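You operate a simulated robot arm through the tools that you are given. There is no shell and no other tool.

You are at the controls of a simulated two-armed robot. One attempt, no reset.

## Task
Vent the small chamber with air and load sample plate 92.
Fine: purple valve and lid end shut; blue, orange and green valve and the gate stay shut.

The check looks at the end state, three seconds after you hand in, the way a careful person would. Anything else that was tipped, shoved, dropped, spilled or broken makes it a failure. Lids that push on must go on centred and level and be pressed home; caps that screw on are set level and turned clockwise until they are tight.

## Robot
Two 7-joint arms with two-finger parallel grippers on one trunk that stands fixed in place. Base frame: the origin is at the foot of the trunk, x ahead of it, y to its left, z up. Units: mm, rad, N and s.
The left shoulder is at [70, 156, 1280], the right one opposite. Each reaches about 1231 mm from its shoulder. Payload 3.91 kg a hand.
Tool frame (each hand has its own): the origin (TCP) lies between the finger pads and is the grasp point; the fingertips stand 30 mm ahead of it; z points along the fingers, y is the line along which they close. Largest opening 110 mm; finger width 20, thickness 10; the body of the gripper, 48 by 112 mm, starts 55 mm behind the TCP.
Orientation is that of the tool frame in the base frame, as [roll, pitch, yaw] about the fixed x, y, z axes, in that order (R = Rz(yaw) Ry(pitch) Rx(roll)). With the fingers straight down and closing along the base's y, the tool's x points along the base's -x, its y along +y and its z along -z.

## Interface
- The arms move only by the tool step_arm. It takes "left_motion", "right_motion" or both (then of equal length, played together; a hand with none holds still); each is a list that holds one entry, the list of rows, each a list of 6 numbers: the shift along the tool's x, y, z in mm, then the turn, a rotation vector about the tool's x, y, z in rad. In form: [[[tx, ty, tz, rx, ry, rz], ...]]. A call has 1 to 20 rows; each row shifts and turns the commanded pose from where the row before left it, along the tool's axes as they then stand. "left_grip" and "right_grip" are, for a hand that has rows, the finger opening in mm, from 0 to 110, set as the call begins (left out, the last holds). A row lasts 0.2 s, in which the tool goes at most 50 mm and 0.15 rad; a call with a longer step from one row to the next is refused whole, and so is a gripper value outside its range. Where a pose cannot be reached the arm comes as near as it can. A force on the tool above 40 N (or 10 N above the force at the start of the call, whichever is more), or a blocked arm, ends the call early, and 0.2 s more pass. The fingers move at their own pace (about 108 mm/s each) and stop on an object; they squeeze with about 39 N. The grip force told is the motor's: it shows also when the fingers shut on nothing. Time passes only in rows, and 0.2 s behind the last, so rows that do not move let the fingers close. The reply holds the time, the measured pose of the TCP, the force on the tool along the base axes, the opening and the grip force, in the units named above and with some noise, with the torque about the TCP (base axes, N m) and any sound that the robot's microphone picked up.
- Cameras (640 x 400 px; columns grow to the right, rows downward): "scene" is now at [131.1, -44, 1524.6]; the picture's right is [-0.47, -0.88, 0.00], its down [-0.36, 0.19, -0.91] and it looks along [0.80, -0.43, -0.41] (base axes); focal length 343 px, centre (320, 200). "left" rides on the left gripper at [72, -17, -103] in its tool frame; the picture's right is [0.23, 0.97, 0.00], its down [-0.76, 0.18, -0.62] and it looks along [-0.61, 0.14, 0.78] (tool axes); focal length 222 px, centre (320, 200). "right" rides on the right gripper at [72, 17, -103] in its tool frame; the picture's right is [-0.23, 0.97, 0.00], its down [-0.76, -0.18, -0.62] and it looks along [-0.61, -0.14, 0.78] (tool axes); focal length 222 px, centre (320, 200). There is no depth. A picture from a camera that has moved, and an enlarged one, comes with that camera's place and axes in the base frame and with its lens.
- camera(camera): a new picture of that camera. No time passes.
- lift_body(by): slides the trunk up (or, below 0, down) by that many mm; the arms and the scene camera ride with it, the base frame stays. It gives what a move gives, with no picture.
- pan_tilt(pan, tilt): turns the head with the scene camera to pan (to the left, within 1.501 rad either way) and tilt (down, from -0.506 to 1.204), counted from straight ahead of the robot. It gives what a move gives.
- zoom(camera, box): a new picture of the part [left, top, right, bottom] of that camera's present view, enlarged. No time passes.
- hand_in(): hands the job in; it is judged then, once.

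Places have to be worked out from the pictures, the camera data and where the tool is seen. Open the grippers and draw the arms clear of the work before you hand the job in, unless the task says otherwise.

The tools are called after "Call:" as name(argument=value, ...) on one line, values as JSON. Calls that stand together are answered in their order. step_arm: Moves the arms, as the interface text tells. Its arguments: {"type":"object","properties":{"left_motion":{"type":"array","items":{"type":"array","items":{"type":"array","items":{"type":"number"}}}},"left_grip":{"type":"number"},"right_motion":{"type":"array","items":{"type":"array","items":{"type":"array","items":{"type":"number"}}}},"right_grip":{"type":"number"}},"required":[]} The other tools are called the same way: lift_body (by) moves the trunk up or down; pan_tilt (pan, tilt) turns the head that bears the scene camera; camera (camera) takes a picture; zoom (camera, box) takes an enlarged picture of a part of a camera's view; hand_in () hands the job in.

At the start:

```text
time_s: 0.0
left_ee_pos: [542.8, -17.6, 1378.2]
left_tcp_rot: [-3.141, 0.0, -3.141]
left_force: [0.7, 0.1, 0.6]
left_wrist_torque: [0.03, -0.01, 0.04]
left_opening: 110.3
left_finger_force: 0.1
right_ee_pos: [417.5, -485.6, 1376.3]
right_tcp_rot: [-3.141, -0.001, -3.141]
right_force: [0.3, 0.5, 0.8]
right_wrist_torque: [-0.04, 0.01, -0.02]
right_opening: 109.9
right_finger_force: 0.0
trunk travel left (down, up): [-725.0, 215.0]
head pan, tilt (commanded): [-0.49, 0.421]
```

scene: 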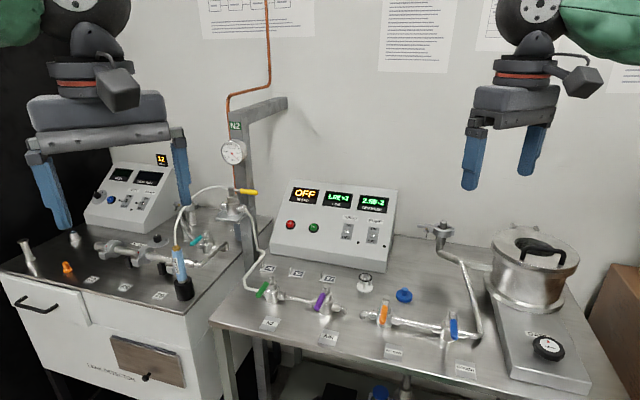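
right: 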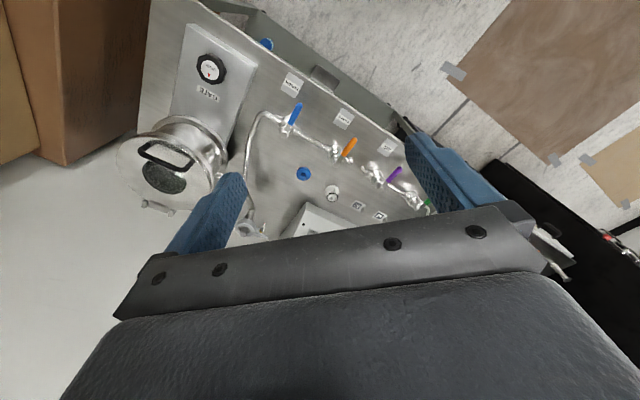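
left: 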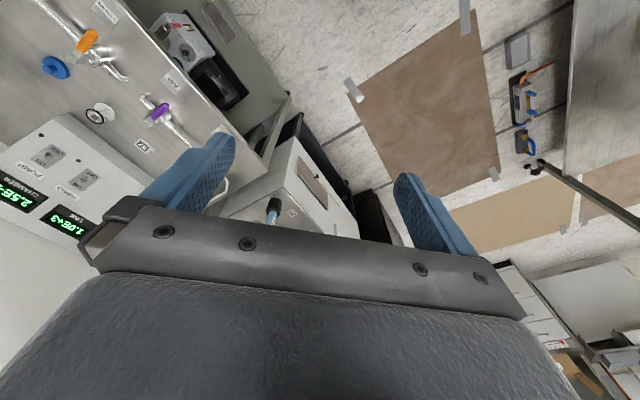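

I start by looking closely at the scene to identify the chamber, valves, labels and sample plates. I'm zooming on several parts of the scene view.

Call:
zoom(camera="scene", box=[220, 240, 420, 365])

Call:
zoom(camera="scene", box=[360, 210, 600, 390])

Call:
zoom(camera="scene", box=[260, 170, 400, 270])

Call:
zoom(camera="scene", box=[0, 140, 240, 320])

Call:
zoom(camera="scene", box=[190, 0, 520, 180])

```text
3.20 times, centred on (320, 302) of scene
camera zoom: at [131.1, -44.0, 1524.6], right [-0.47, -0.88, 0.0], down [-0.36, 0.19, -0.91], along [0.8, -0.43, -0.41], focal length 1098 px, centre (320, -128)
```

zoom: 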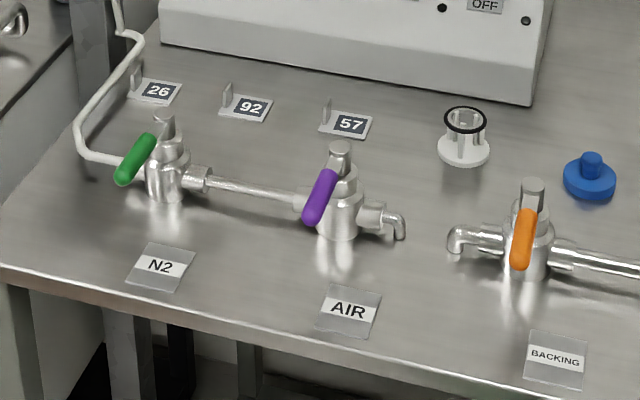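

```text
2.22 times, centred on (480, 300) of scene
camera zoom: at [131.1, -44.0, 1524.6], right [-0.47, -0.88, 0.0], down [-0.36, 0.19, -0.91], along [0.8, -0.43, -0.41], focal length 763 px, centre (-36, -22)
```

zoom: 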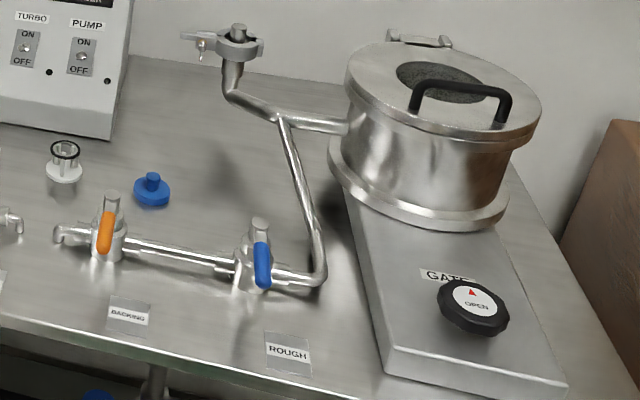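

```text
4.00 times, centred on (330, 220) of scene
camera zoom: at [131.1, -44.0, 1524.6], right [-0.47, -0.88, 0.0], down [-0.36, 0.19, -0.91], along [0.8, -0.43, -0.41], focal length 1373 px, centre (280, 120)
```

zoom: 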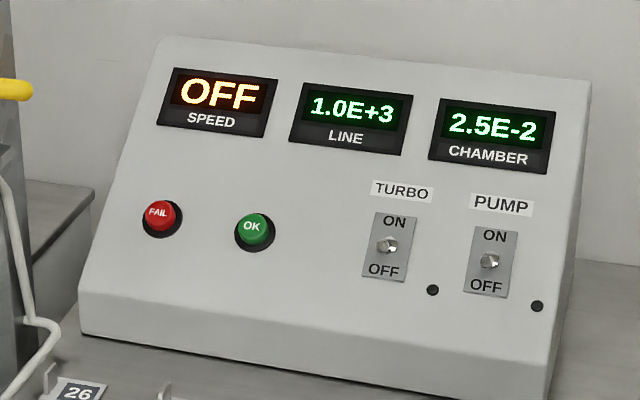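

```text
2.22 times, centred on (120, 230) of scene
camera zoom: at [131.1, -44.0, 1524.6], right [-0.47, -0.88, 0.0], down [-0.36, 0.19, -0.91], along [0.8, -0.43, -0.41], focal length 763 px, centre (764, 133)
```

zoom: 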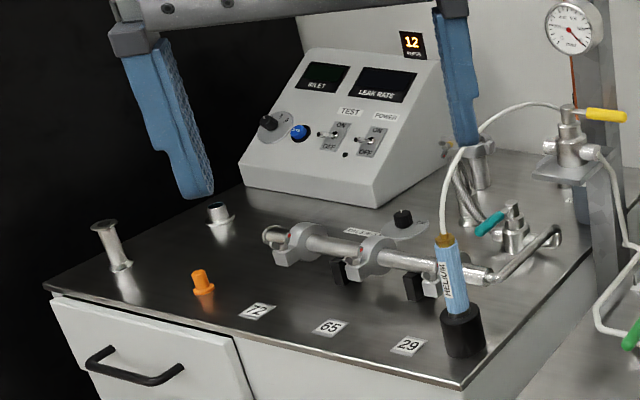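

```text
1.94 times, centred on (355, 90) of scene
camera zoom: at [131.1, -44.0, 1524.6], right [-0.47, -0.88, 0.0], down [-0.36, 0.19, -0.91], along [0.8, -0.43, -0.41], focal length 666 px, centre (252, 413)
```

zoom: 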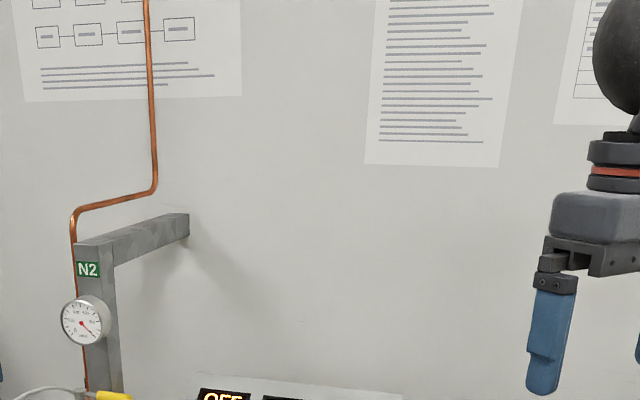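

The chamber reads 2.5E-2 (vacuum), the purple AIR valve and plate 92 are visible. I turn the head toward the chamber to inspect the lid, hinge and handle.

Call:
pan_tilt(pan=-0.95, tilt=0.5)

```text
time_s: 0.9
left_ee_pos: [542.4, -17.6, 1378.5]
left_tcp_rot: [-3.141, -0.001, -3.141]
left_force: [-0.6, 0.3, 0.7]
left_wrist_torque: [-0.02, -0.01, -0.02]
left_opening: 109.9
left_finger_force: 0.0
right_ee_pos: [418.2, -484.8, 1376.7]
right_tcp_rot: [3.141, 0.001, -3.141]
right_force: [-0.2, 0.6, -0.6]
right_wrist_torque: [0.02, -0.01, -0.04]
right_opening: 110.1
right_finger_force: 0.0
trunk travel left (down, up): [-725.0, 215.0]
head pan, tilt (commanded): [-0.949, 0.499]
```

Now a picture from the new head direction.

Call:
camera(camera="scene")

Call:
zoom(camera="scene", box=[200, 120, 440, 270])

Call:
zoom(camera="right", box=[100, 0, 280, 240])

```text
taken
camera scene: at [102.7, -74.4, 1517.4], right [-0.81, -0.58, 0.0], down [-0.28, 0.39, -0.88], along [0.51, -0.71, -0.48], focal length 343 px, centre (320, 200)
```

scene: 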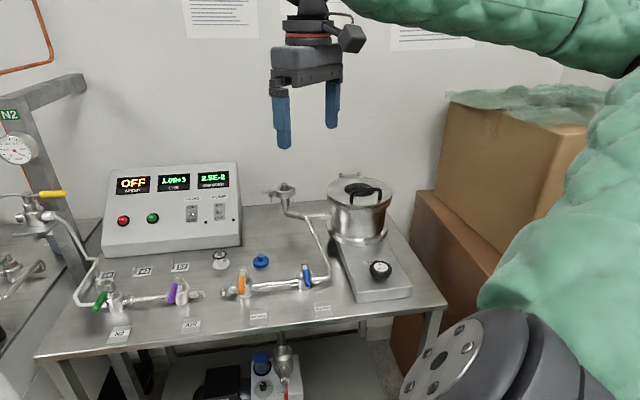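

```text
2.67 times, centred on (320, 195) of scene
camera zoom: at [102.7, -74.4, 1517.4], right [-0.81, -0.58, 0.0], down [-0.28, 0.39, -0.88], along [0.51, -0.71, -0.48], focal length 915 px, centre (320, 213)
```

zoom: 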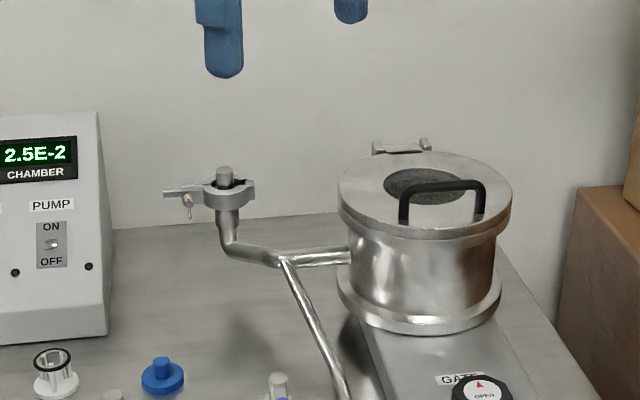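

```text
1.67 times, centred on (190, 120) of right
camera zoom: at [344.4, -467.2, 1479.5], right [0.23, 0.97, 0.0], down [0.76, -0.18, 0.62], along [0.61, -0.14, -0.78], focal length 370 px, centre (537, 333)
```

zoom: 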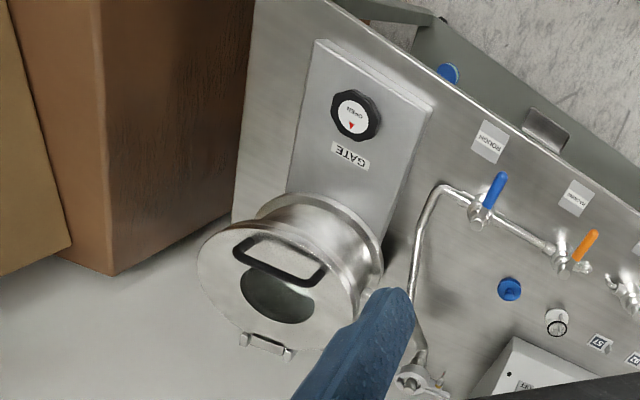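

The table is rotated about 45° to the base: its "right" runs along [-0.71,-0.71] and its "back" along [0.71,-0.71], with the top near z≈906. I bring the right hand, turned 45°, above the front of the purple valve for a close look.

Call:
step_arm(right_motion=[[[0, 0, 35, 0, 0, 0.1309], [0, 0, 41, 0, 0, 0.1309], [0, 0, 41, 0, 0, 0.1309], [0, 0, 41, 0, 0, 0.1309], [0, 0, 41, 0, 0, 0.1309], [0, 0, 41, 0, 0, 0.1309], [1.3, 45.7, 0, 0, 0, 0], [1.3, 45.7, 0, 0, 0, 0], [1.3, 45.7, 0, 0, 0, 0], [1.3, 45.7, 0, 0, 0, 0], [1.3, 45.7, 0, 0, 0, 0], [1.3, 45.7, 0, 0, 0, 0], [1.3, 45.7, 0, 0, 0, 0]]])

```text
time_s: 3.7
left_ee_pos: [542.4, -16.9, 1377.6]
left_tcp_rot: [-3.14, 0.001, 3.141]
left_force: [0.3, 0.2, -0.6]
left_wrist_torque: [0.01, 0.02, -0.05]
left_opening: 109.8
left_finger_force: 0.0
right_ee_pos: [638.9, -251.0, 1134.6]
right_tcp_rot: [-3.141, -0.002, 2.355]
right_force: [0.0, 0.2, -0.4]
right_wrist_torque: [0.0, 0.04, -0.02]
right_opening: 109.9
right_finger_force: 0.2
trunk travel left (down, up): [-725.0, 215.0]
head pan, tilt (commanded): [-0.949, 0.499]
```

The hand arrived as commanded. I take a picture with the right hand camera.

Call:
camera(camera="right")

Call:
zoom(camera="right", box=[220, 100, 420, 225])

Call:
camera(camera="scene")

```text
taken
camera right: at [598.6, -187.0, 1237.8], right [0.85, 0.53, 0.0], down [0.41, -0.66, 0.62], along [0.33, -0.53, -0.78], focal length 222 px, centre (320, 200)
```

right: 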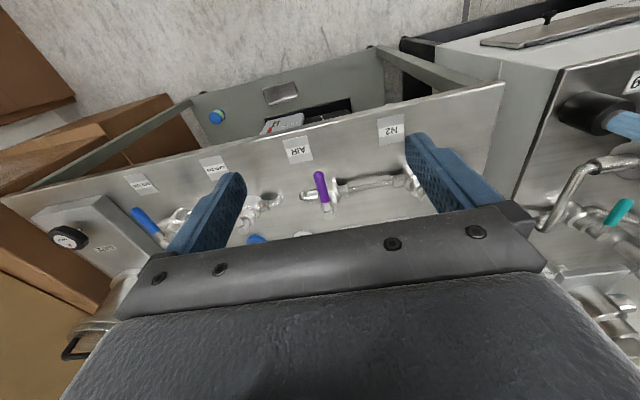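

```text
3.20 times, centred on (320, 162) of right
camera zoom: at [598.6, -187.0, 1237.8], right [0.85, 0.53, 0.0], down [0.41, -0.66, 0.62], along [0.33, -0.53, -0.78], focal length 711 px, centre (320, 320)
```

zoom: 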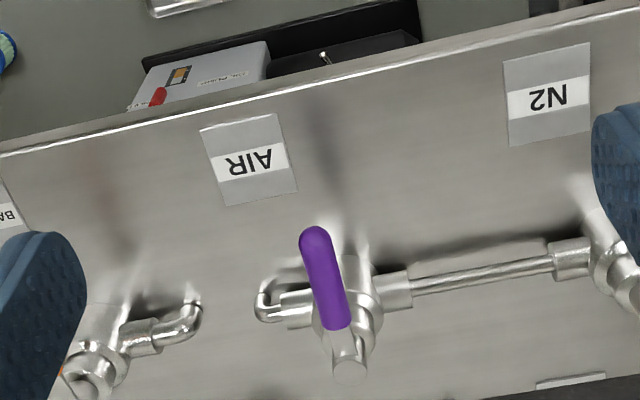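

```text
taken
camera scene: at [104.6, -73.3, 1517.2], right [-0.81, -0.58, 0.0], down [-0.28, 0.39, -0.88], along [0.51, -0.71, -0.48], focal length 343 px, centre (320, 200)
```

scene: 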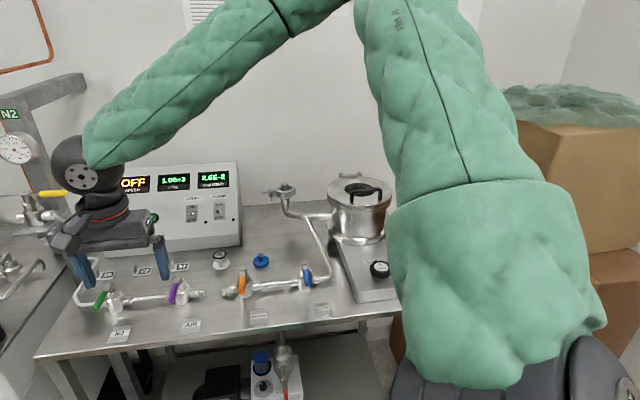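

Triangulating, the purple lever points straight to the front from its hub at about [742,-388,972] to its tip at about [689,-334,967]; the table is near z≈898. I move above the lever's middle with fingers at 50 mm, stopping 60 mm above to check alignment.

Call:
step_arm(right_motion=[[[-40, -8, 0, 0, 0, 0], [-40, -8, 0, 0, 0, 0], [-41.6, -8, 0, 0, 0, 0], [0, 0, 30, 0, 0, 0], [0, 0, 30, 0, 0, 0], [0, 0, 30, 0, 0, 0]]], right_grip=50)

Call:
camera(camera="right")

Call:
zoom(camera="scene", box=[40, 200, 280, 350])

```text
time_s: 5.1
left_ee_pos: [542.5, -19.3, 1377.6]
left_tcp_rot: [3.142, 0.002, 3.141]
left_force: [0.5, -0.3, -0.1]
left_wrist_torque: [0.0, 0.01, -0.02]
left_opening: 109.8
left_finger_force: 0.2
right_ee_pos: [706.5, -355.0, 1045.7]
right_tcp_rot: [-3.14, -0.002, 2.356]
right_force: [0.9, 1.1, 1.1]
right_wrist_torque: [0.0, 0.01, 0.02]
right_opening: 50.1
right_finger_force: 0.0
trunk travel left (down, up): [-725.0, 215.0]
head pan, tilt (commanded): [-0.949, 0.499]
```

```text
taken
camera right: at [667.6, -291.1, 1149.3], right [0.85, 0.53, 0.0], down [0.41, -0.67, 0.62], along [0.33, -0.53, -0.78], focal length 222 px, centre (320, 200)
```

right: 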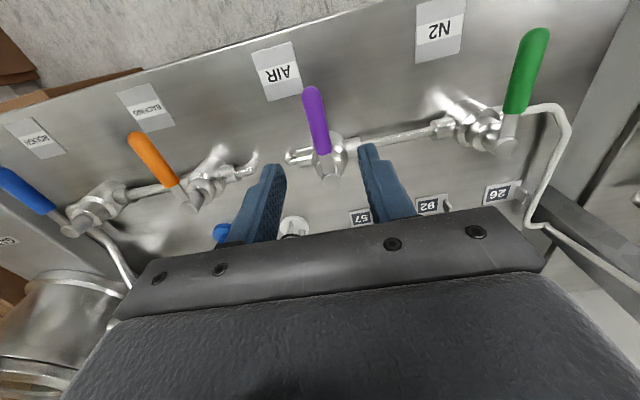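

```text
2.67 times, centred on (160, 275) of scene
camera zoom: at [103.5, -75.1, 1517.4], right [-0.81, -0.58, 0.0], down [-0.28, 0.39, -0.88], along [0.51, -0.71, -0.48], focal length 915 px, centre (747, 0)
```

zoom: 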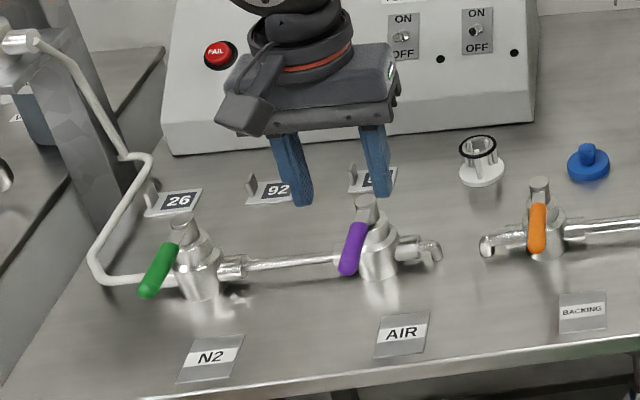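

Lever lines up with the hand in a. I zoom in on the hub to fix the pivot point before gripping.

Call:
zoom(camera="right", box=[260, 70, 420, 200])

```text
3.08 times, centred on (340, 135) of right
camera zoom: at [667.6, -291.1, 1149.3], right [0.85, 0.53, 0.0], down [0.41, -0.67, 0.62], along [0.33, -0.53, -0.78], focal length 684 px, centre (258, 400)
```

zoom: 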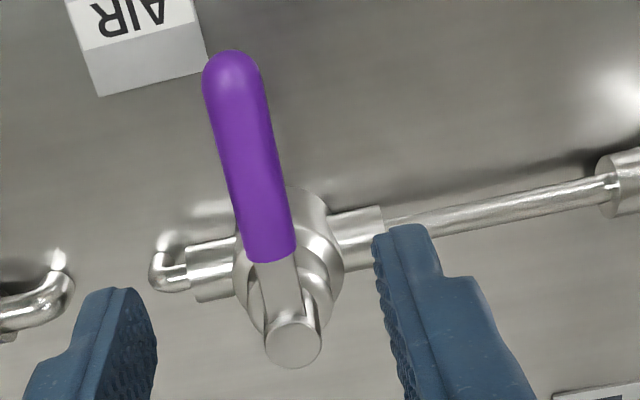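

Pivot works out at about [739.5,-385], lever radius point at b≈751. I lower the right hand so the fingertips straddle the lever (TCP z≈982) and then close gently.

Call:
step_arm(right_motion=[[[0, 1, 21, 0, 0, 0], [0, 1, 21, 0, 0, 0], [0, 0, 21, 0, 0, 0]]], right_grip=50)

Call:
camera(camera="right")

Call:
zoom(camera="scene", box=[100, 220, 260, 320])

```text
time_s: 5.9
left_ee_pos: [542.1, -17.7, 1378.1]
left_tcp_rot: [-3.14, -0.001, -3.141]
left_force: [0.8, 0.2, -0.7]
left_wrist_torque: [0.01, 0.0, -0.01]
left_opening: 110.0
left_finger_force: 0.0
right_ee_pos: [708.8, -354.1, 982.5]
right_tcp_rot: [-3.141, 0.0, 2.357]
right_force: [-0.5, -0.5, -0.2]
right_wrist_torque: [-0.01, 0.02, 0.01]
right_opening: 50.2
right_finger_force: 0.0
trunk travel left (down, up): [-725.0, 215.0]
head pan, tilt (commanded): [-0.949, 0.499]
```

```text
taken
camera right: at [668.5, -289.9, 1085.9], right [0.85, 0.53, 0.0], down [0.41, -0.66, 0.62], along [0.33, -0.53, -0.78], focal length 222 px, centre (320, 200)
```

right: 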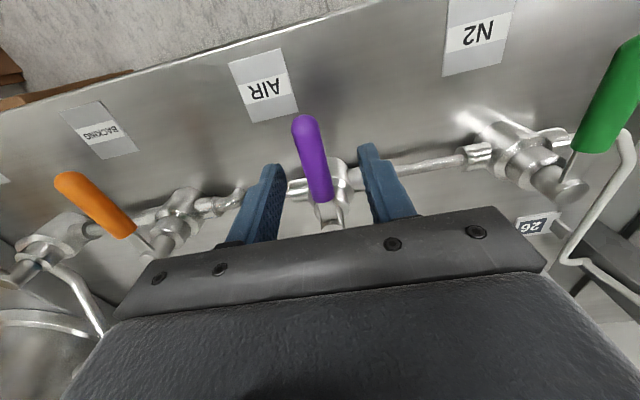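

```text
4.00 times, centred on (180, 270) of scene
camera zoom: at [103.2, -74.4, 1517.4], right [-0.81, -0.58, 0.0], down [-0.28, 0.39, -0.88], along [0.51, -0.71, -0.48], focal length 1373 px, centre (880, -80)
```

zoom: 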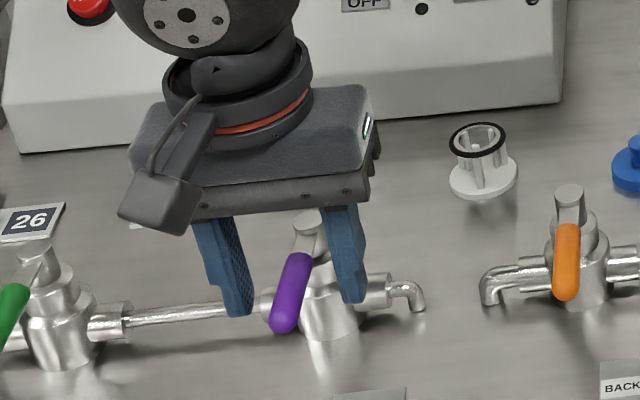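

The fingers straddle the purple lever cleanly. I close the grip on it.

Call:
step_arm(right_motion=[[[0, 0, 0, 0, 0, 0], [0, 0, 0, 0, 0, 0], [0, 0, 0, 0, 0, 0]]], right_grip=5)

```text
time_s: 6.7
left_ee_pos: [541.2, -18.1, 1378.4]
left_tcp_rot: [-3.142, -0.001, 3.141]
left_force: [0.8, 0.1, -0.1]
left_wrist_torque: [0.02, -0.02, 0.01]
left_opening: 109.8
left_finger_force: 0.0
right_ee_pos: [708.0, -354.0, 983.0]
right_tcp_rot: [-3.141, -0.001, 2.357]
right_force: [-3.1, -3.2, -2.4]
right_wrist_torque: [-0.28, -0.2, -0.07]
right_opening: 14.3
right_finger_force: 44.8
trunk travel left (down, up): [-725.0, 215.0]
head pan, tilt (commanded): [-0.949, 0.499]
```

The lever is gripped at 14 mm. I try a small counter-clockwise turn about the pivot (toward the table's right) and watch the force.

Call:
step_arm(right_motion=[[[-0.22, -4.41, 0, 0, 0, -0.1], [-0.22, -4.41, 0, 0, 0, -0.1], [-0.22, -4.41, 0, 0, 0, -0.1]]], right_grip=5)

```text
time_s: 7.5
left_ee_pos: [543.3, -18.9, 1379.0]
left_tcp_rot: [-3.14, -0.001, -3.141]
left_force: [-0.8, 0.4, 0.3]
left_wrist_torque: [0.01, -0.01, 0.0]
left_opening: 110.1
left_finger_force: 0.0
right_ee_pos: [701.3, -364.8, 983.1]
right_tcp_rot: [-3.14, -0.002, 2.658]
right_force: [-0.7, -3.3, -2.7]
right_wrist_torque: [0.06, 0.23, -0.16]
right_opening: 14.4
right_finger_force: 45.1
trunk travel left (down, up): [-725.0, 215.0]
head pan, tilt (commanded): [-0.949, 0.499]
```

Force stays low and the pose follows, so the lever turns this way. I continue to about 75° and look.

Call:
step_arm(right_motion=[[[-0.22, -4.41, 0, 0, 0, -0.1], [-0.22, -4.41, 0, 0, 0, -0.1], [-0.22, -4.41, 0, 0, 0, -0.1], [-0.22, -4.41, 0, 0, 0, -0.1], [-0.22, -4.41, 0, 0, 0, -0.1], [-0.22, -4.41, 0, 0, 0, -0.1], [-0.22, -4.41, 0, 0, 0, -0.1], [-0.22, -4.41, 0, 0, 0, -0.1], [-0.22, -4.41, 0, 0, 0, -0.1], [-0.22, -4.41, 0, 0, 0, -0.1]]], right_grip=5)

Call:
zoom(camera="scene", box=[100, 150, 260, 320])

Call:
camera(camera="right")

```text
time_s: 9.7
left_ee_pos: [542.3, -18.0, 1378.2]
left_tcp_rot: [3.141, 0.001, -3.141]
left_force: [-0.4, 0.3, -0.4]
left_wrist_torque: [0.02, 0.02, 0.02]
left_opening: 110.2
left_finger_force: 0.0
right_ee_pos: [699.8, -407.8, 982.1]
right_tcp_rot: [3.139, 0.0, -2.626]
right_force: [0.2, -1.7, -6.2]
right_wrist_torque: [-0.33, 0.61, -0.04]
right_opening: 14.6
right_finger_force: 44.8
trunk travel left (down, up): [-725.0, 215.0]
head pan, tilt (commanded): [-0.949, 0.499]
```

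```text
2.35 times, centred on (180, 235) of scene
camera zoom: at [103.3, -74.7, 1517.4], right [-0.81, -0.58, 0.0], down [-0.28, 0.39, -0.88], along [0.51, -0.71, -0.48], focal length 807 px, centre (649, 118)
```

zoom: 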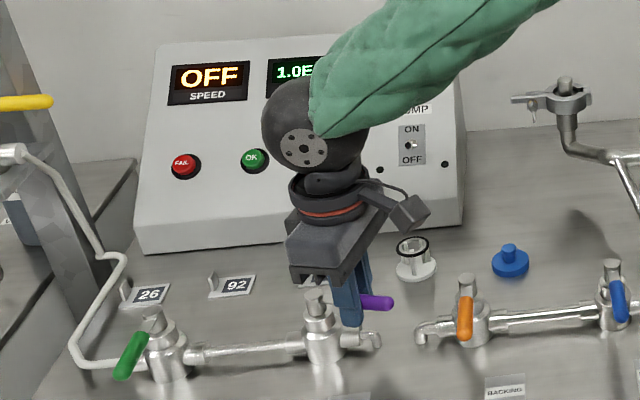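

```text
taken
camera right: at [628.6, -426.9, 1086.0], right [-0.28, 0.96, 0.0], down [0.75, 0.22, 0.62], along [0.6, 0.18, -0.78], focal length 222 px, centre (320, 200)
```

right: 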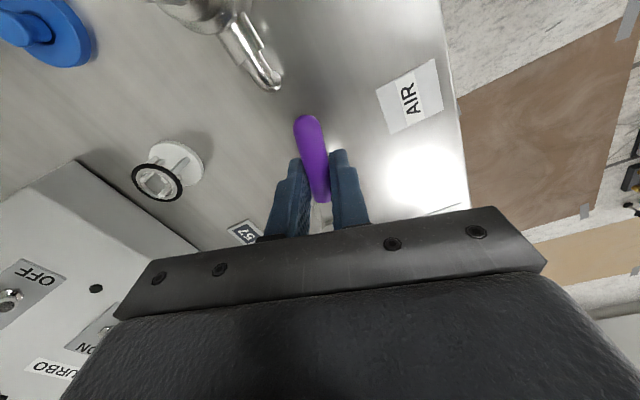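

The lever is about 75° around. I turn the remaining ~0.27 rad toward alignment with the pipe.

Call:
step_arm(right_motion=[[[-0.22, -4.41, 0, 0, 0, -0.1], [-0.22, -4.41, 0, 0, 0, -0.1], [-0.11, -3.0, 0, 0, 0, -0.07]]], right_grip=5)

Call:
camera(camera="scene")

Call:
zoom(camera="scene", box=[100, 150, 260, 320])

```text
time_s: 10.5
left_ee_pos: [542.4, -17.3, 1378.3]
left_tcp_rot: [3.141, 0.0, -3.141]
left_force: [0.8, 0.8, -0.3]
left_wrist_torque: [0.02, 0.01, 0.01]
left_opening: 110.1
left_finger_force: 0.0
right_ee_pos: [707.9, -415.8, 981.9]
right_tcp_rot: [3.139, 0.001, -2.356]
right_force: [-2.6, -1.0, -8.4]
right_wrist_torque: [0.06, -0.04, 0.04]
right_opening: 14.5
right_finger_force: 45.3
trunk travel left (down, up): [-725.0, 215.0]
head pan, tilt (commanded): [-0.949, 0.499]
```

```text
taken
camera scene: at [103.3, -74.9, 1517.3], right [-0.81, -0.58, 0.0], down [-0.28, 0.39, -0.88], along [0.51, -0.71, -0.48], focal length 343 px, centre (320, 200)
```

scene: 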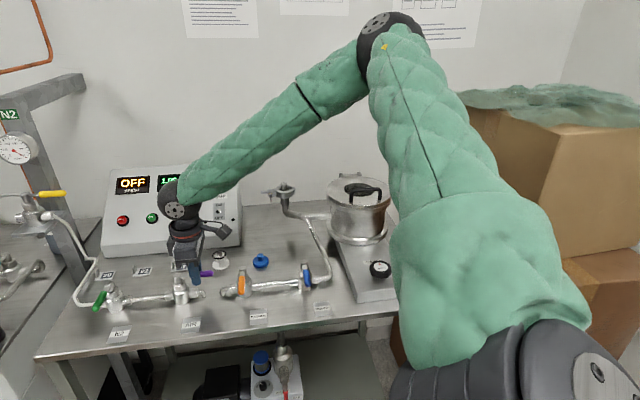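

```text
2.35 times, centred on (180, 235) of scene
camera zoom: at [103.3, -74.9, 1517.3], right [-0.81, -0.58, 0.0], down [-0.28, 0.39, -0.88], along [0.51, -0.71, -0.48], focal length 807 px, centre (649, 118)
```

zoom: 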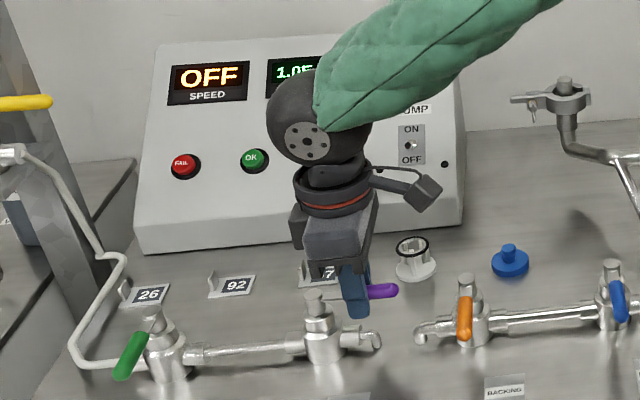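

The hand has turned a full 1.57 rad, lever along the pipe. I release, lift straight up and check the displays.

Call:
step_arm(right_motion=[[[0, 0, 0, 0, 0, 0], [0, 0, 0, 0, 0, 0], [0, 0, -30, 0, 0, 0], [0, 0, -40, 0, 0, 0], [0, 0, -40, 0, 0, 0], [0, 0, -40, 0, 0, 0]]], right_grip=45)

Call:
camera(camera="right")

Call:
camera(camera="scene")

```text
time_s: 11.9
left_ee_pos: [541.3, -17.2, 1379.6]
left_tcp_rot: [3.141, 0.0, 3.141]
left_force: [0.9, 0.1, 0.0]
left_wrist_torque: [-0.02, -0.05, -0.01]
left_opening: 110.1
left_finger_force: 0.1
right_ee_pos: [705.2, -416.0, 1134.6]
right_tcp_rot: [-3.141, 0.0, -2.358]
right_force: [-0.2, 0.8, 0.6]
right_wrist_torque: [0.02, 0.02, -0.02]
right_opening: 45.1
right_finger_force: 0.0
trunk travel left (down, up): [-725.0, 215.0]
head pan, tilt (commanded): [-0.949, 0.499]
```

```text
taken
camera right: at [641.6, -454.2, 1237.0], right [-0.53, 0.85, 0.0], down [0.66, 0.41, 0.62], along [0.53, 0.33, -0.78], focal length 222 px, centre (320, 200)
```

right: 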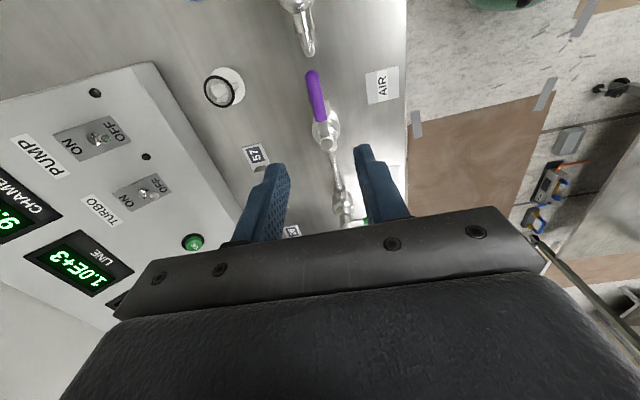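

```text
taken
camera scene: at [101.4, -73.7, 1517.5], right [-0.81, -0.58, 0.0], down [-0.28, 0.39, -0.88], along [0.51, -0.71, -0.48], focal length 343 px, centre (320, 200)
```

scene: 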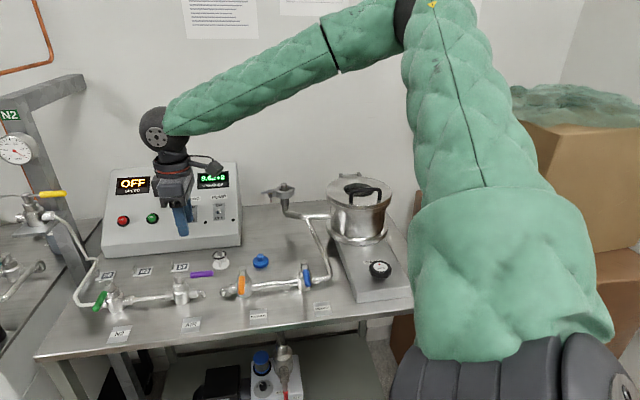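

The lever is released in the open position. I zoom in on the chamber display.

Call:
zoom(camera="scene", box=[100, 155, 260, 255])

Call:
zoom(camera="scene", box=[260, 150, 420, 310])

```text
4.00 times, centred on (180, 205) of scene
camera zoom: at [101.4, -73.7, 1517.5], right [-0.81, -0.58, 0.0], down [-0.28, 0.39, -0.88], along [0.51, -0.71, -0.48], focal length 1373 px, centre (880, 180)
```

zoom: 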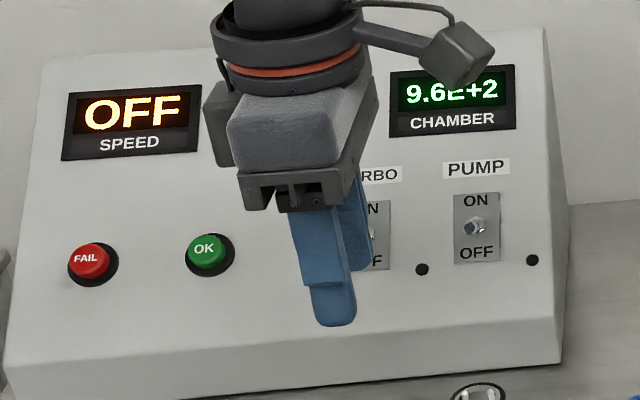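

```text
2.50 times, centred on (340, 230) of scene
camera zoom: at [101.4, -73.7, 1517.5], right [-0.81, -0.58, 0.0], down [-0.28, 0.39, -0.88], along [0.51, -0.71, -0.48], focal length 858 px, centre (270, 125)
```

zoom: 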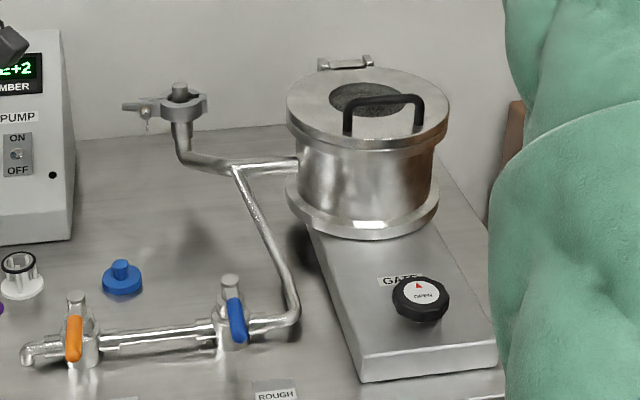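

The chamber is at 9.6E+2 and rising to atmosphere. I now raise the right hand, turn it back and move it in front of and above the chamber lid for a close look at handle and hinge.

Call:
step_arm(right_motion=[[[0, 0, -37, 0, 0, 0.1428], [0, 0, -37, 0, 0, 0.1428], [0, 0, -37, 0, 0, 0.1428], [0, 0, 0, 0, 0, 0.1428], [0, 0, 0, 0, 0, 0.1428], [0, 0, 0, 0, 0, 0.1428], [0, 0, 0, 0, 0, 0.1428], [0, 0, 0, 0, 0, 0.1428], [0, 0, 0, 0, 0, 0.1428], [0, 0, 0, 0, 0, 0.1428], [0, 0, 0, 0, 0, 0.1428], [1.5, -43.8, 0, 0, 0, 0], [1.5, -43.8, 0, 0, 0, 0], [1.5, -43.8, 0, 0, 0, 0], [1.5, -43.8, 0, 0, 0, 0], [1.5, -43.8, 0, 0, 0, 0], [1.5, -43.8, 0, 0, 0, 0], [1.5, -43.8, 0, 0, 0, 0], [1.5, -43.8, 0, 0, 0, 0], [1.5, -43.8, 0, 0, 0, 0]]], right_grip=60)

Call:
camera(camera="right")

Call:
camera(camera="scene")

```text
time_s: 16.1
left_ee_pos: [539.8, -17.5, 1379.6]
left_tcp_rot: [-3.14, 0.0, -3.141]
left_force: [-0.8, -0.1, 0.9]
left_wrist_torque: [-0.05, 0.0, 0.0]
left_opening: 109.8
left_finger_force: 0.0
right_ee_pos: [419.3, -686.4, 1244.6]
right_tcp_rot: [3.139, 0.0, 2.357]
right_force: [0.9, -0.3, -1.5]
right_wrist_torque: [0.01, 0.0, 0.01]
right_opening: 60.0
right_finger_force: 0.0
trunk travel left (down, up): [-725.0, 215.0]
head pan, tilt (commanded): [-0.949, 0.499]
```

```text
taken
camera right: at [379.3, -621.8, 1348.2], right [0.85, 0.53, 0.0], down [0.41, -0.66, 0.62], along [0.33, -0.53, -0.78], focal length 222 px, centre (320, 200)
```

right: 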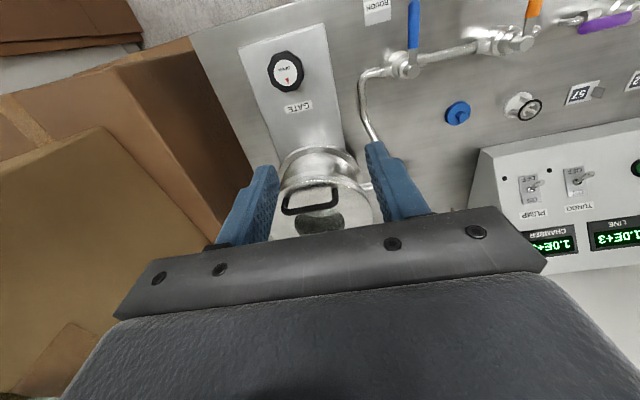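

```text
taken
camera scene: at [101.6, -74.7, 1517.4], right [-0.81, -0.58, 0.0], down [-0.28, 0.39, -0.88], along [0.51, -0.71, -0.48], focal length 343 px, centre (320, 200)
```

scene: 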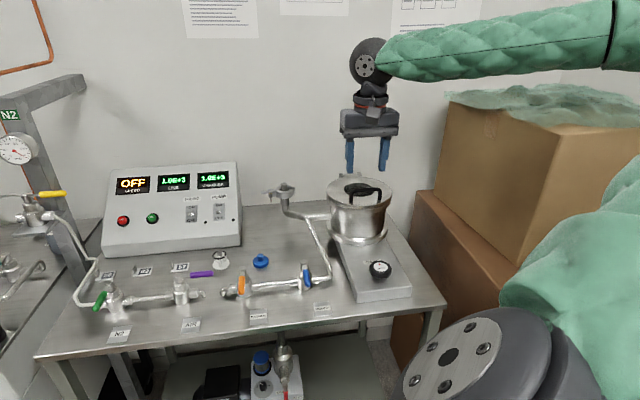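

The chamber now reads 1.0E+3, so it is vented. I zoom in on the lid and handle.

Call:
zoom(camera="right", box=[250, 130, 410, 240])

Call:
zoom(camera="scene", box=[300, 150, 420, 270])

Call:
zoom(camera="scene", box=[60, 240, 260, 330])

```text
3.64 times, centred on (330, 185) of right
camera zoom: at [379.3, -621.8, 1348.2], right [0.85, 0.53, 0.0], down [0.41, -0.66, 0.62], along [0.33, -0.53, -0.78], focal length 808 px, centre (284, 254)
```

zoom: 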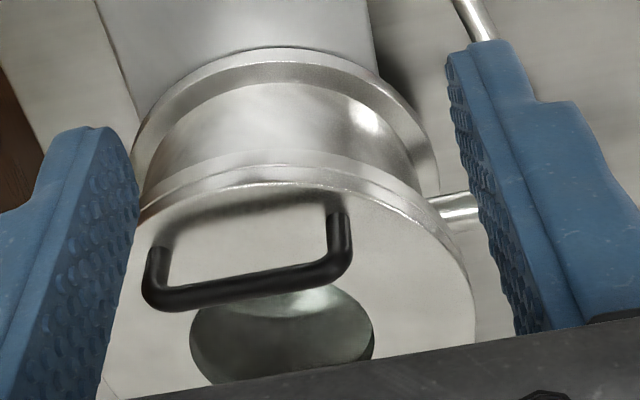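

```text
3.33 times, centred on (360, 210) of scene
camera zoom: at [101.6, -74.7, 1517.4], right [-0.81, -0.58, 0.0], down [-0.28, 0.39, -0.88], along [0.51, -0.71, -0.48], focal length 1144 px, centre (187, 167)
```

zoom: 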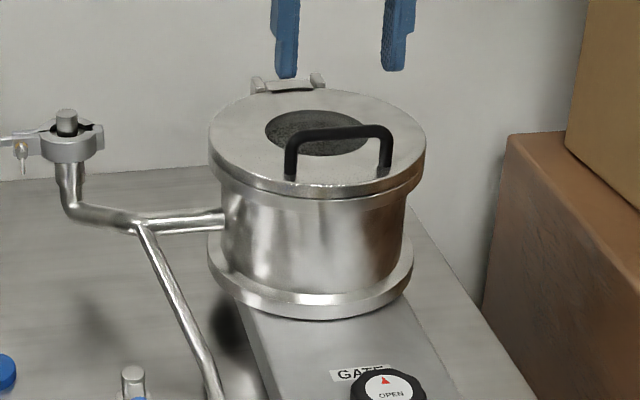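

```text
3.20 times, centred on (160, 285) of scene
camera zoom: at [101.6, -74.7, 1517.4], right [-0.81, -0.58, 0.0], down [-0.28, 0.39, -0.88], along [0.51, -0.71, -0.48], focal length 1098 px, centre (832, -72)
```

zoom: 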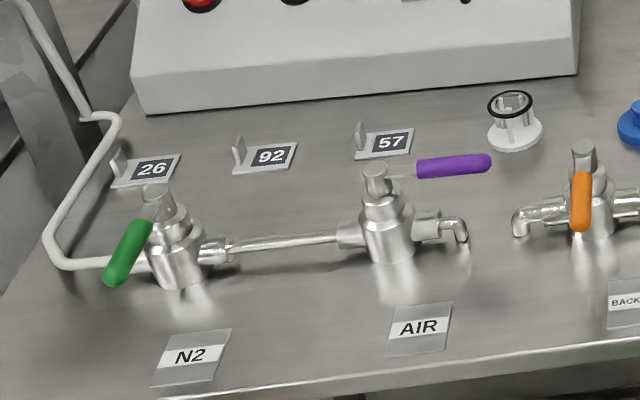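

The handle bar runs along the table's a‑direction, centred near [479,-808,1100], with the lid top near z≈1074 and the hinge at the back (toward the wall). I turn the right hand so the fingers close in the vertical plane and tilt it to point forward-down (about 30° below horizontal).

Call:
step_arm(right_motion=[[[0, 0, 0, 0, 0, -0.1428], [0, 0, 0, 0, 0, -0.1428], [0, 0, 0, 0, 0, -0.1428], [0, 0, 0, 0, 0, -0.1428], [0, 0, 0, 0, 0, -0.1428], [0, 0, 0, 0, 0, -0.1428], [0, 0, 0, 0, 0, -0.1428], [0, 0, 0, 0, 0, -0.1428], [0, 0, 0, 0, 0, -0.1428], [0, 0, 0, 0, 0, -0.1428], [0, 0, 0, 0, 0, -0.1428], [0, 0, 0, 0.1309, 0, 0], [0, 0, 0, 0.1309, 0, 0], [0, 0, 0, 0.1309, 0, 0], [0, 0, 0, 0.1309, 0, 0], [0, 0, 0, 0.1309, 0, 0], [0, 0, 0, 0.1309, 0, 0], [0, 0, 0, 0.1309, 0, 0], [0, 0, 0, 0.1309, 0, 0]]], right_grip=40)

Call:
camera(camera="right")

Call:
camera(camera="scene")

```text
time_s: 20.1
left_ee_pos: [542.3, -18.3, 1378.5]
left_tcp_rot: [-3.141, 0.001, -3.141]
left_force: [-0.3, -0.1, 0.3]
left_wrist_torque: [0.0, 0.02, 0.0]
left_opening: 110.0
left_finger_force: 0.2
right_ee_pos: [417.8, -686.8, 1243.5]
right_tcp_rot: [-2.093, 0.001, -2.355]
right_force: [0.2, -0.4, -0.5]
right_wrist_torque: [0.05, -0.01, 0.01]
right_opening: 40.1
right_finger_force: 0.1
trunk travel left (down, up): [-725.0, 215.0]
head pan, tilt (commanded): [-0.949, 0.499]
```

```text
taken
camera right: at [297.7, -666.4, 1281.0], right [-0.18, 0.51, -0.84], down [0.22, 0.86, 0.47], along [0.96, -0.1, -0.27], focal length 222 px, centre (320, 200)
```

right: 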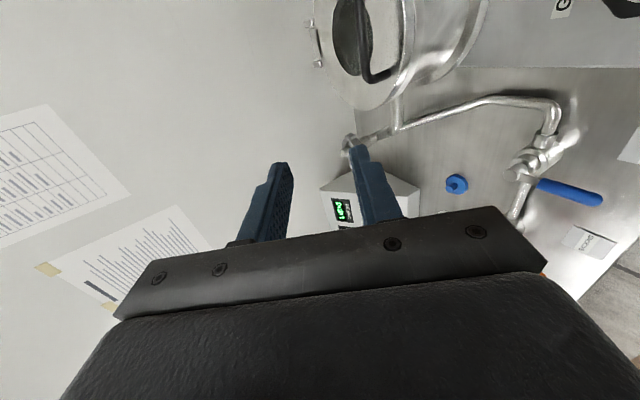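

```text
taken
camera scene: at [102.5, -75.0, 1517.5], right [-0.81, -0.58, 0.0], down [-0.28, 0.39, -0.88], along [0.51, -0.71, -0.48], focal length 343 px, centre (320, 200)
```

scene: 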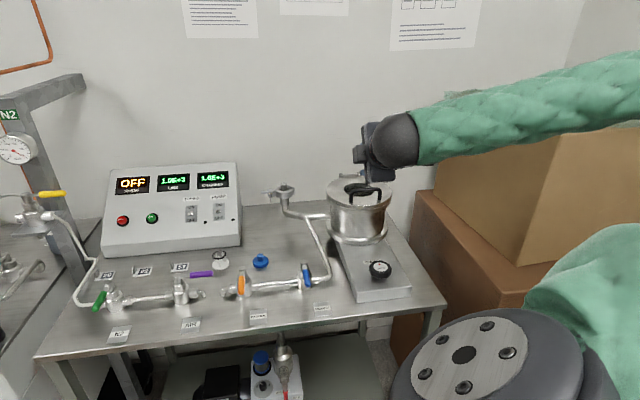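

The orientation is right. I zoom on the handle and hinge from this side view to refine their positions.

Call:
zoom(camera="right", box=[290, 0, 450, 100])

Call:
zoom(camera="scene", box=[310, 160, 410, 230])

```text
4.00 times, centred on (370, 50) of right
camera zoom: at [297.7, -666.4, 1281.0], right [-0.18, 0.51, -0.84], down [0.22, 0.86, 0.47], along [0.96, -0.1, -0.27], focal length 888 px, centre (120, 800)
```

zoom: 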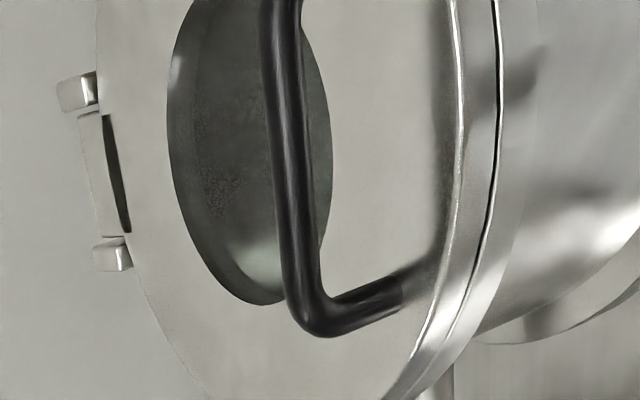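

```text
5.71 times, centred on (360, 195) of scene
camera zoom: at [102.5, -75.0, 1517.5], right [-0.81, -0.58, 0.0], down [-0.28, 0.39, -0.88], along [0.51, -0.71, -0.48], focal length 1961 px, centre (91, 229)
```

zoom: 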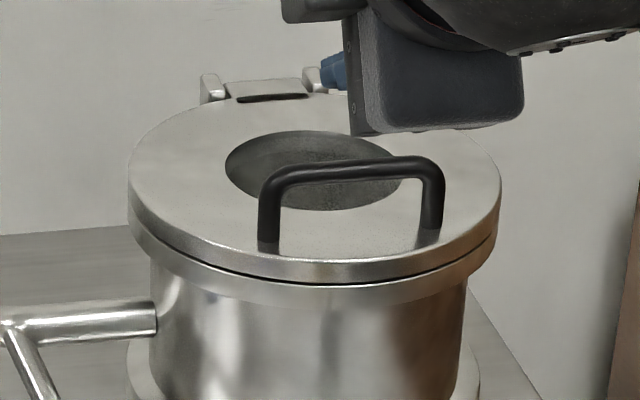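

Refined: bar centre at a≈235, b≈917.5, z≈1096 (base ≈[483,-815]), lid top z≈1067, hinge axis at b≈1081, z≈1068. I move to a pre-grasp pose 90 mm back along the finger direction and narrow the fingers.

Call:
step_arm(right_motion=[[[11.2, 15, 21, 0, 0, 0], [11.2, 15, 21, 0, 0, 0], [11.2, 15, 21, 0, 0, 0], [11.2, 15, 21, 0, 0, 0]]], right_grip=24)

Call:
camera(camera="right")

Call:
zoom(camera="scene", box=[300, 130, 440, 230])

```text
time_s: 21.1
left_ee_pos: [543.2, -17.9, 1378.4]
left_tcp_rot: [-3.141, 0.0, 3.141]
left_force: [-0.3, -0.2, -0.1]
left_wrist_torque: [0.02, 0.0, 0.02]
left_opening: 109.9
left_finger_force: 0.1
right_ee_pos: [417.8, -749.5, 1148.9]
right_tcp_rot: [-2.097, 0.0, -2.356]
right_force: [0.1, 0.1, 0.4]
right_wrist_torque: [-0.02, 0.03, -0.02]
right_opening: 24.0
right_finger_force: 0.0
trunk travel left (down, up): [-725.0, 215.0]
head pan, tilt (commanded): [-0.949, 0.499]
```

```text
taken
camera right: at [296.7, -729.5, 1185.6], right [-0.18, 0.51, -0.84], down [0.22, 0.86, 0.47], along [0.96, -0.1, -0.27], focal length 222 px, centre (320, 200)
```

right: 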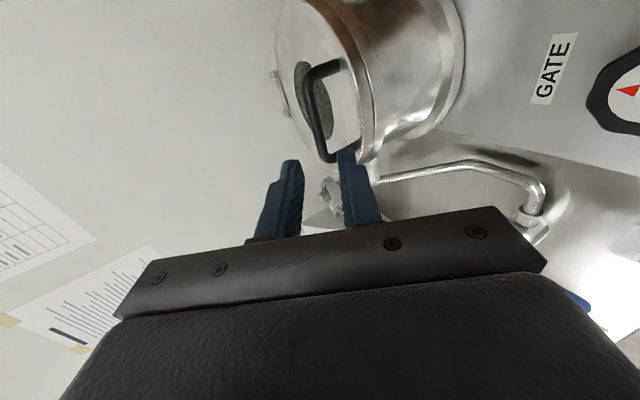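

```text
4.00 times, centred on (370, 180) of scene
camera zoom: at [103.1, -75.7, 1517.3], right [-0.81, -0.58, 0.0], down [-0.28, 0.39, -0.88], along [0.51, -0.71, -0.48], focal length 1373 px, centre (120, 280)
```

zoom: 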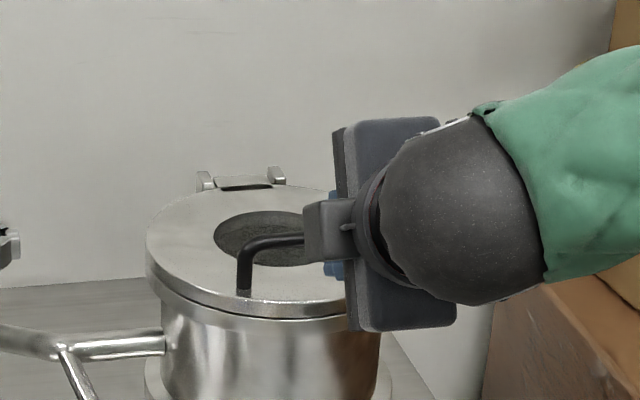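

I zoom in on the bar and fingertips in the hand view to refine the bar's position relative to the fingers.

Call:
zoom(camera="right", box=[260, 40, 400, 220])

```text
2.22 times, centred on (330, 130) of right
camera zoom: at [296.7, -729.5, 1185.6], right [-0.18, 0.51, -0.84], down [0.22, 0.86, 0.47], along [0.96, -0.1, -0.27], focal length 494 px, centre (298, 356)
```

zoom: 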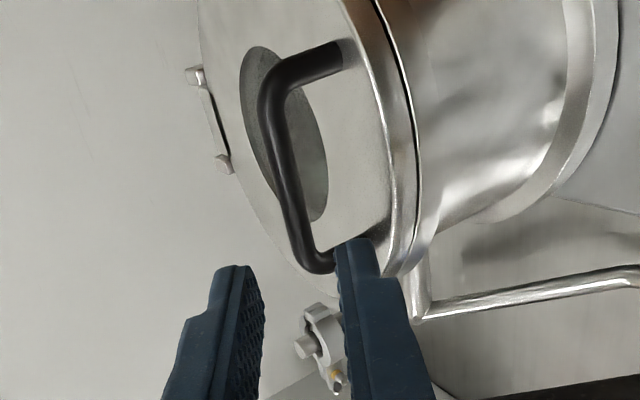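

In tool coordinates the bar sits about 1.6 mm off the finger mid-plane and ~108 mm ahead, nicely centred. I advance 75 mm along the fingers and check.

Call:
step_arm(right_motion=[[[0, -0.8, 25, 0, 0, 0], [0, -0.8, 25, 0, 0, 0], [0, 0, 25, 0, 0, 0]]], right_grip=24)

Call:
zoom(camera="right", box=[220, 60, 420, 240])

Call:
zoom(camera="scene", box=[300, 130, 440, 230])

```text
time_s: 21.9
left_ee_pos: [542.3, -17.8, 1377.7]
left_tcp_rot: [3.142, 0.0, -3.141]
left_force: [-0.8, -0.9, 0.0]
left_wrist_torque: [0.02, 0.01, 0.0]
left_opening: 109.9
left_finger_force: 0.1
right_ee_pos: [464.4, -794.8, 1113.5]
right_tcp_rot: [-2.096, -0.001, -2.357]
right_force: [-0.6, -0.2, -0.5]
right_wrist_torque: [0.03, 0.01, 0.0]
right_opening: 24.2
right_finger_force: 0.0
trunk travel left (down, up): [-725.0, 215.0]
head pan, tilt (commanded): [-0.949, 0.499]
```

```text
2.22 times, centred on (320, 150) of right
camera zoom: at [342.8, -775.4, 1150.6], right [-0.18, 0.51, -0.84], down [0.22, 0.86, 0.47], along [0.96, -0.1, -0.27], focal length 494 px, centre (320, 311)
```

zoom: 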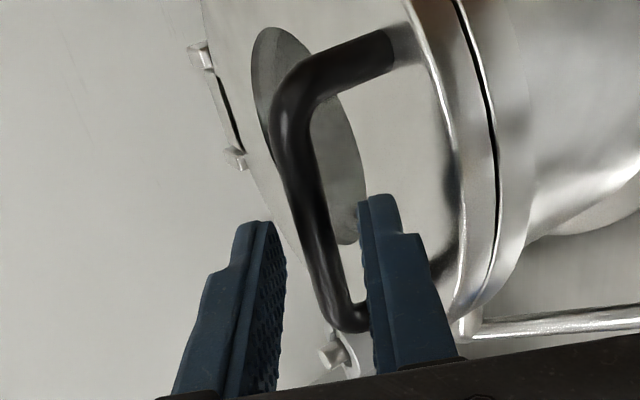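

```text
4.00 times, centred on (370, 180) of scene
camera zoom: at [103.0, -74.9, 1517.4], right [-0.81, -0.58, 0.0], down [-0.28, 0.39, -0.88], along [0.51, -0.71, -0.48], focal length 1373 px, centre (120, 280)
```

zoom: 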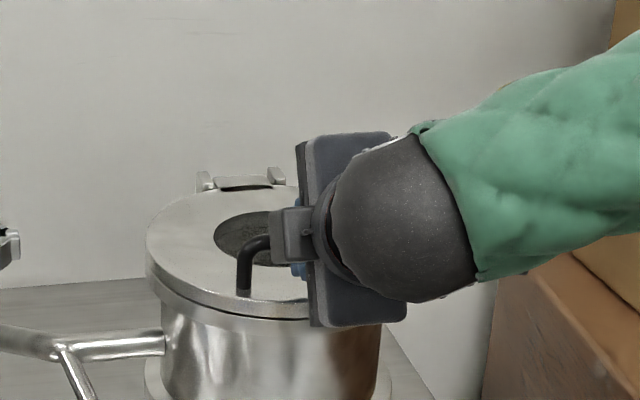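

The bar is between the fingertips, about 30 mm ahead of the TCP. I advance 14 mm more and then close on it.

Call:
step_arm(right_motion=[[[0, 0.5, 7, 0, 0, 0], [0, 0.5, 7, 0, 0, 0]]], right_grip=24)

Call:
zoom(camera="right", box=[220, 60, 420, 240])

```text
time_s: 22.5
left_ee_pos: [542.5, -19.1, 1379.5]
left_tcp_rot: [-3.141, 0.0, 3.141]
left_force: [0.2, 0.1, 0.0]
left_wrist_torque: [-0.05, 0.0, -0.02]
left_opening: 109.9
left_finger_force: 0.1
right_ee_pos: [472.9, -803.3, 1106.2]
right_tcp_rot: [-2.094, -0.001, -2.356]
right_force: [0.0, -0.5, 0.1]
right_wrist_torque: [-0.04, 0.04, 0.0]
right_opening: 24.0
right_finger_force: 0.2
trunk travel left (down, up): [-725.0, 215.0]
head pan, tilt (commanded): [-0.949, 0.499]
```

```text
2.22 times, centred on (320, 150) of right
camera zoom: at [351.3, -783.1, 1143.4], right [-0.18, 0.51, -0.84], down [0.22, 0.86, 0.47], along [0.96, -0.1, -0.27], focal length 494 px, centre (320, 311)
```

zoom: 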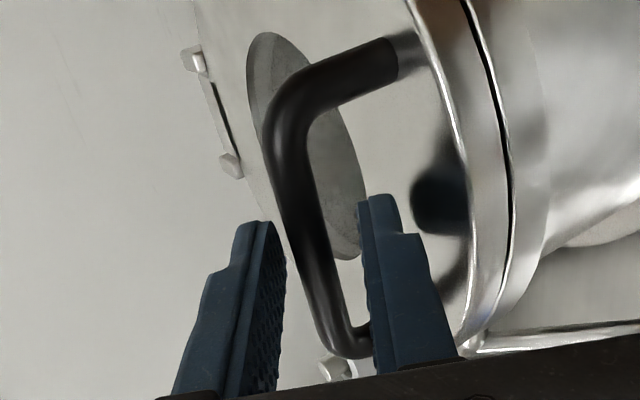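

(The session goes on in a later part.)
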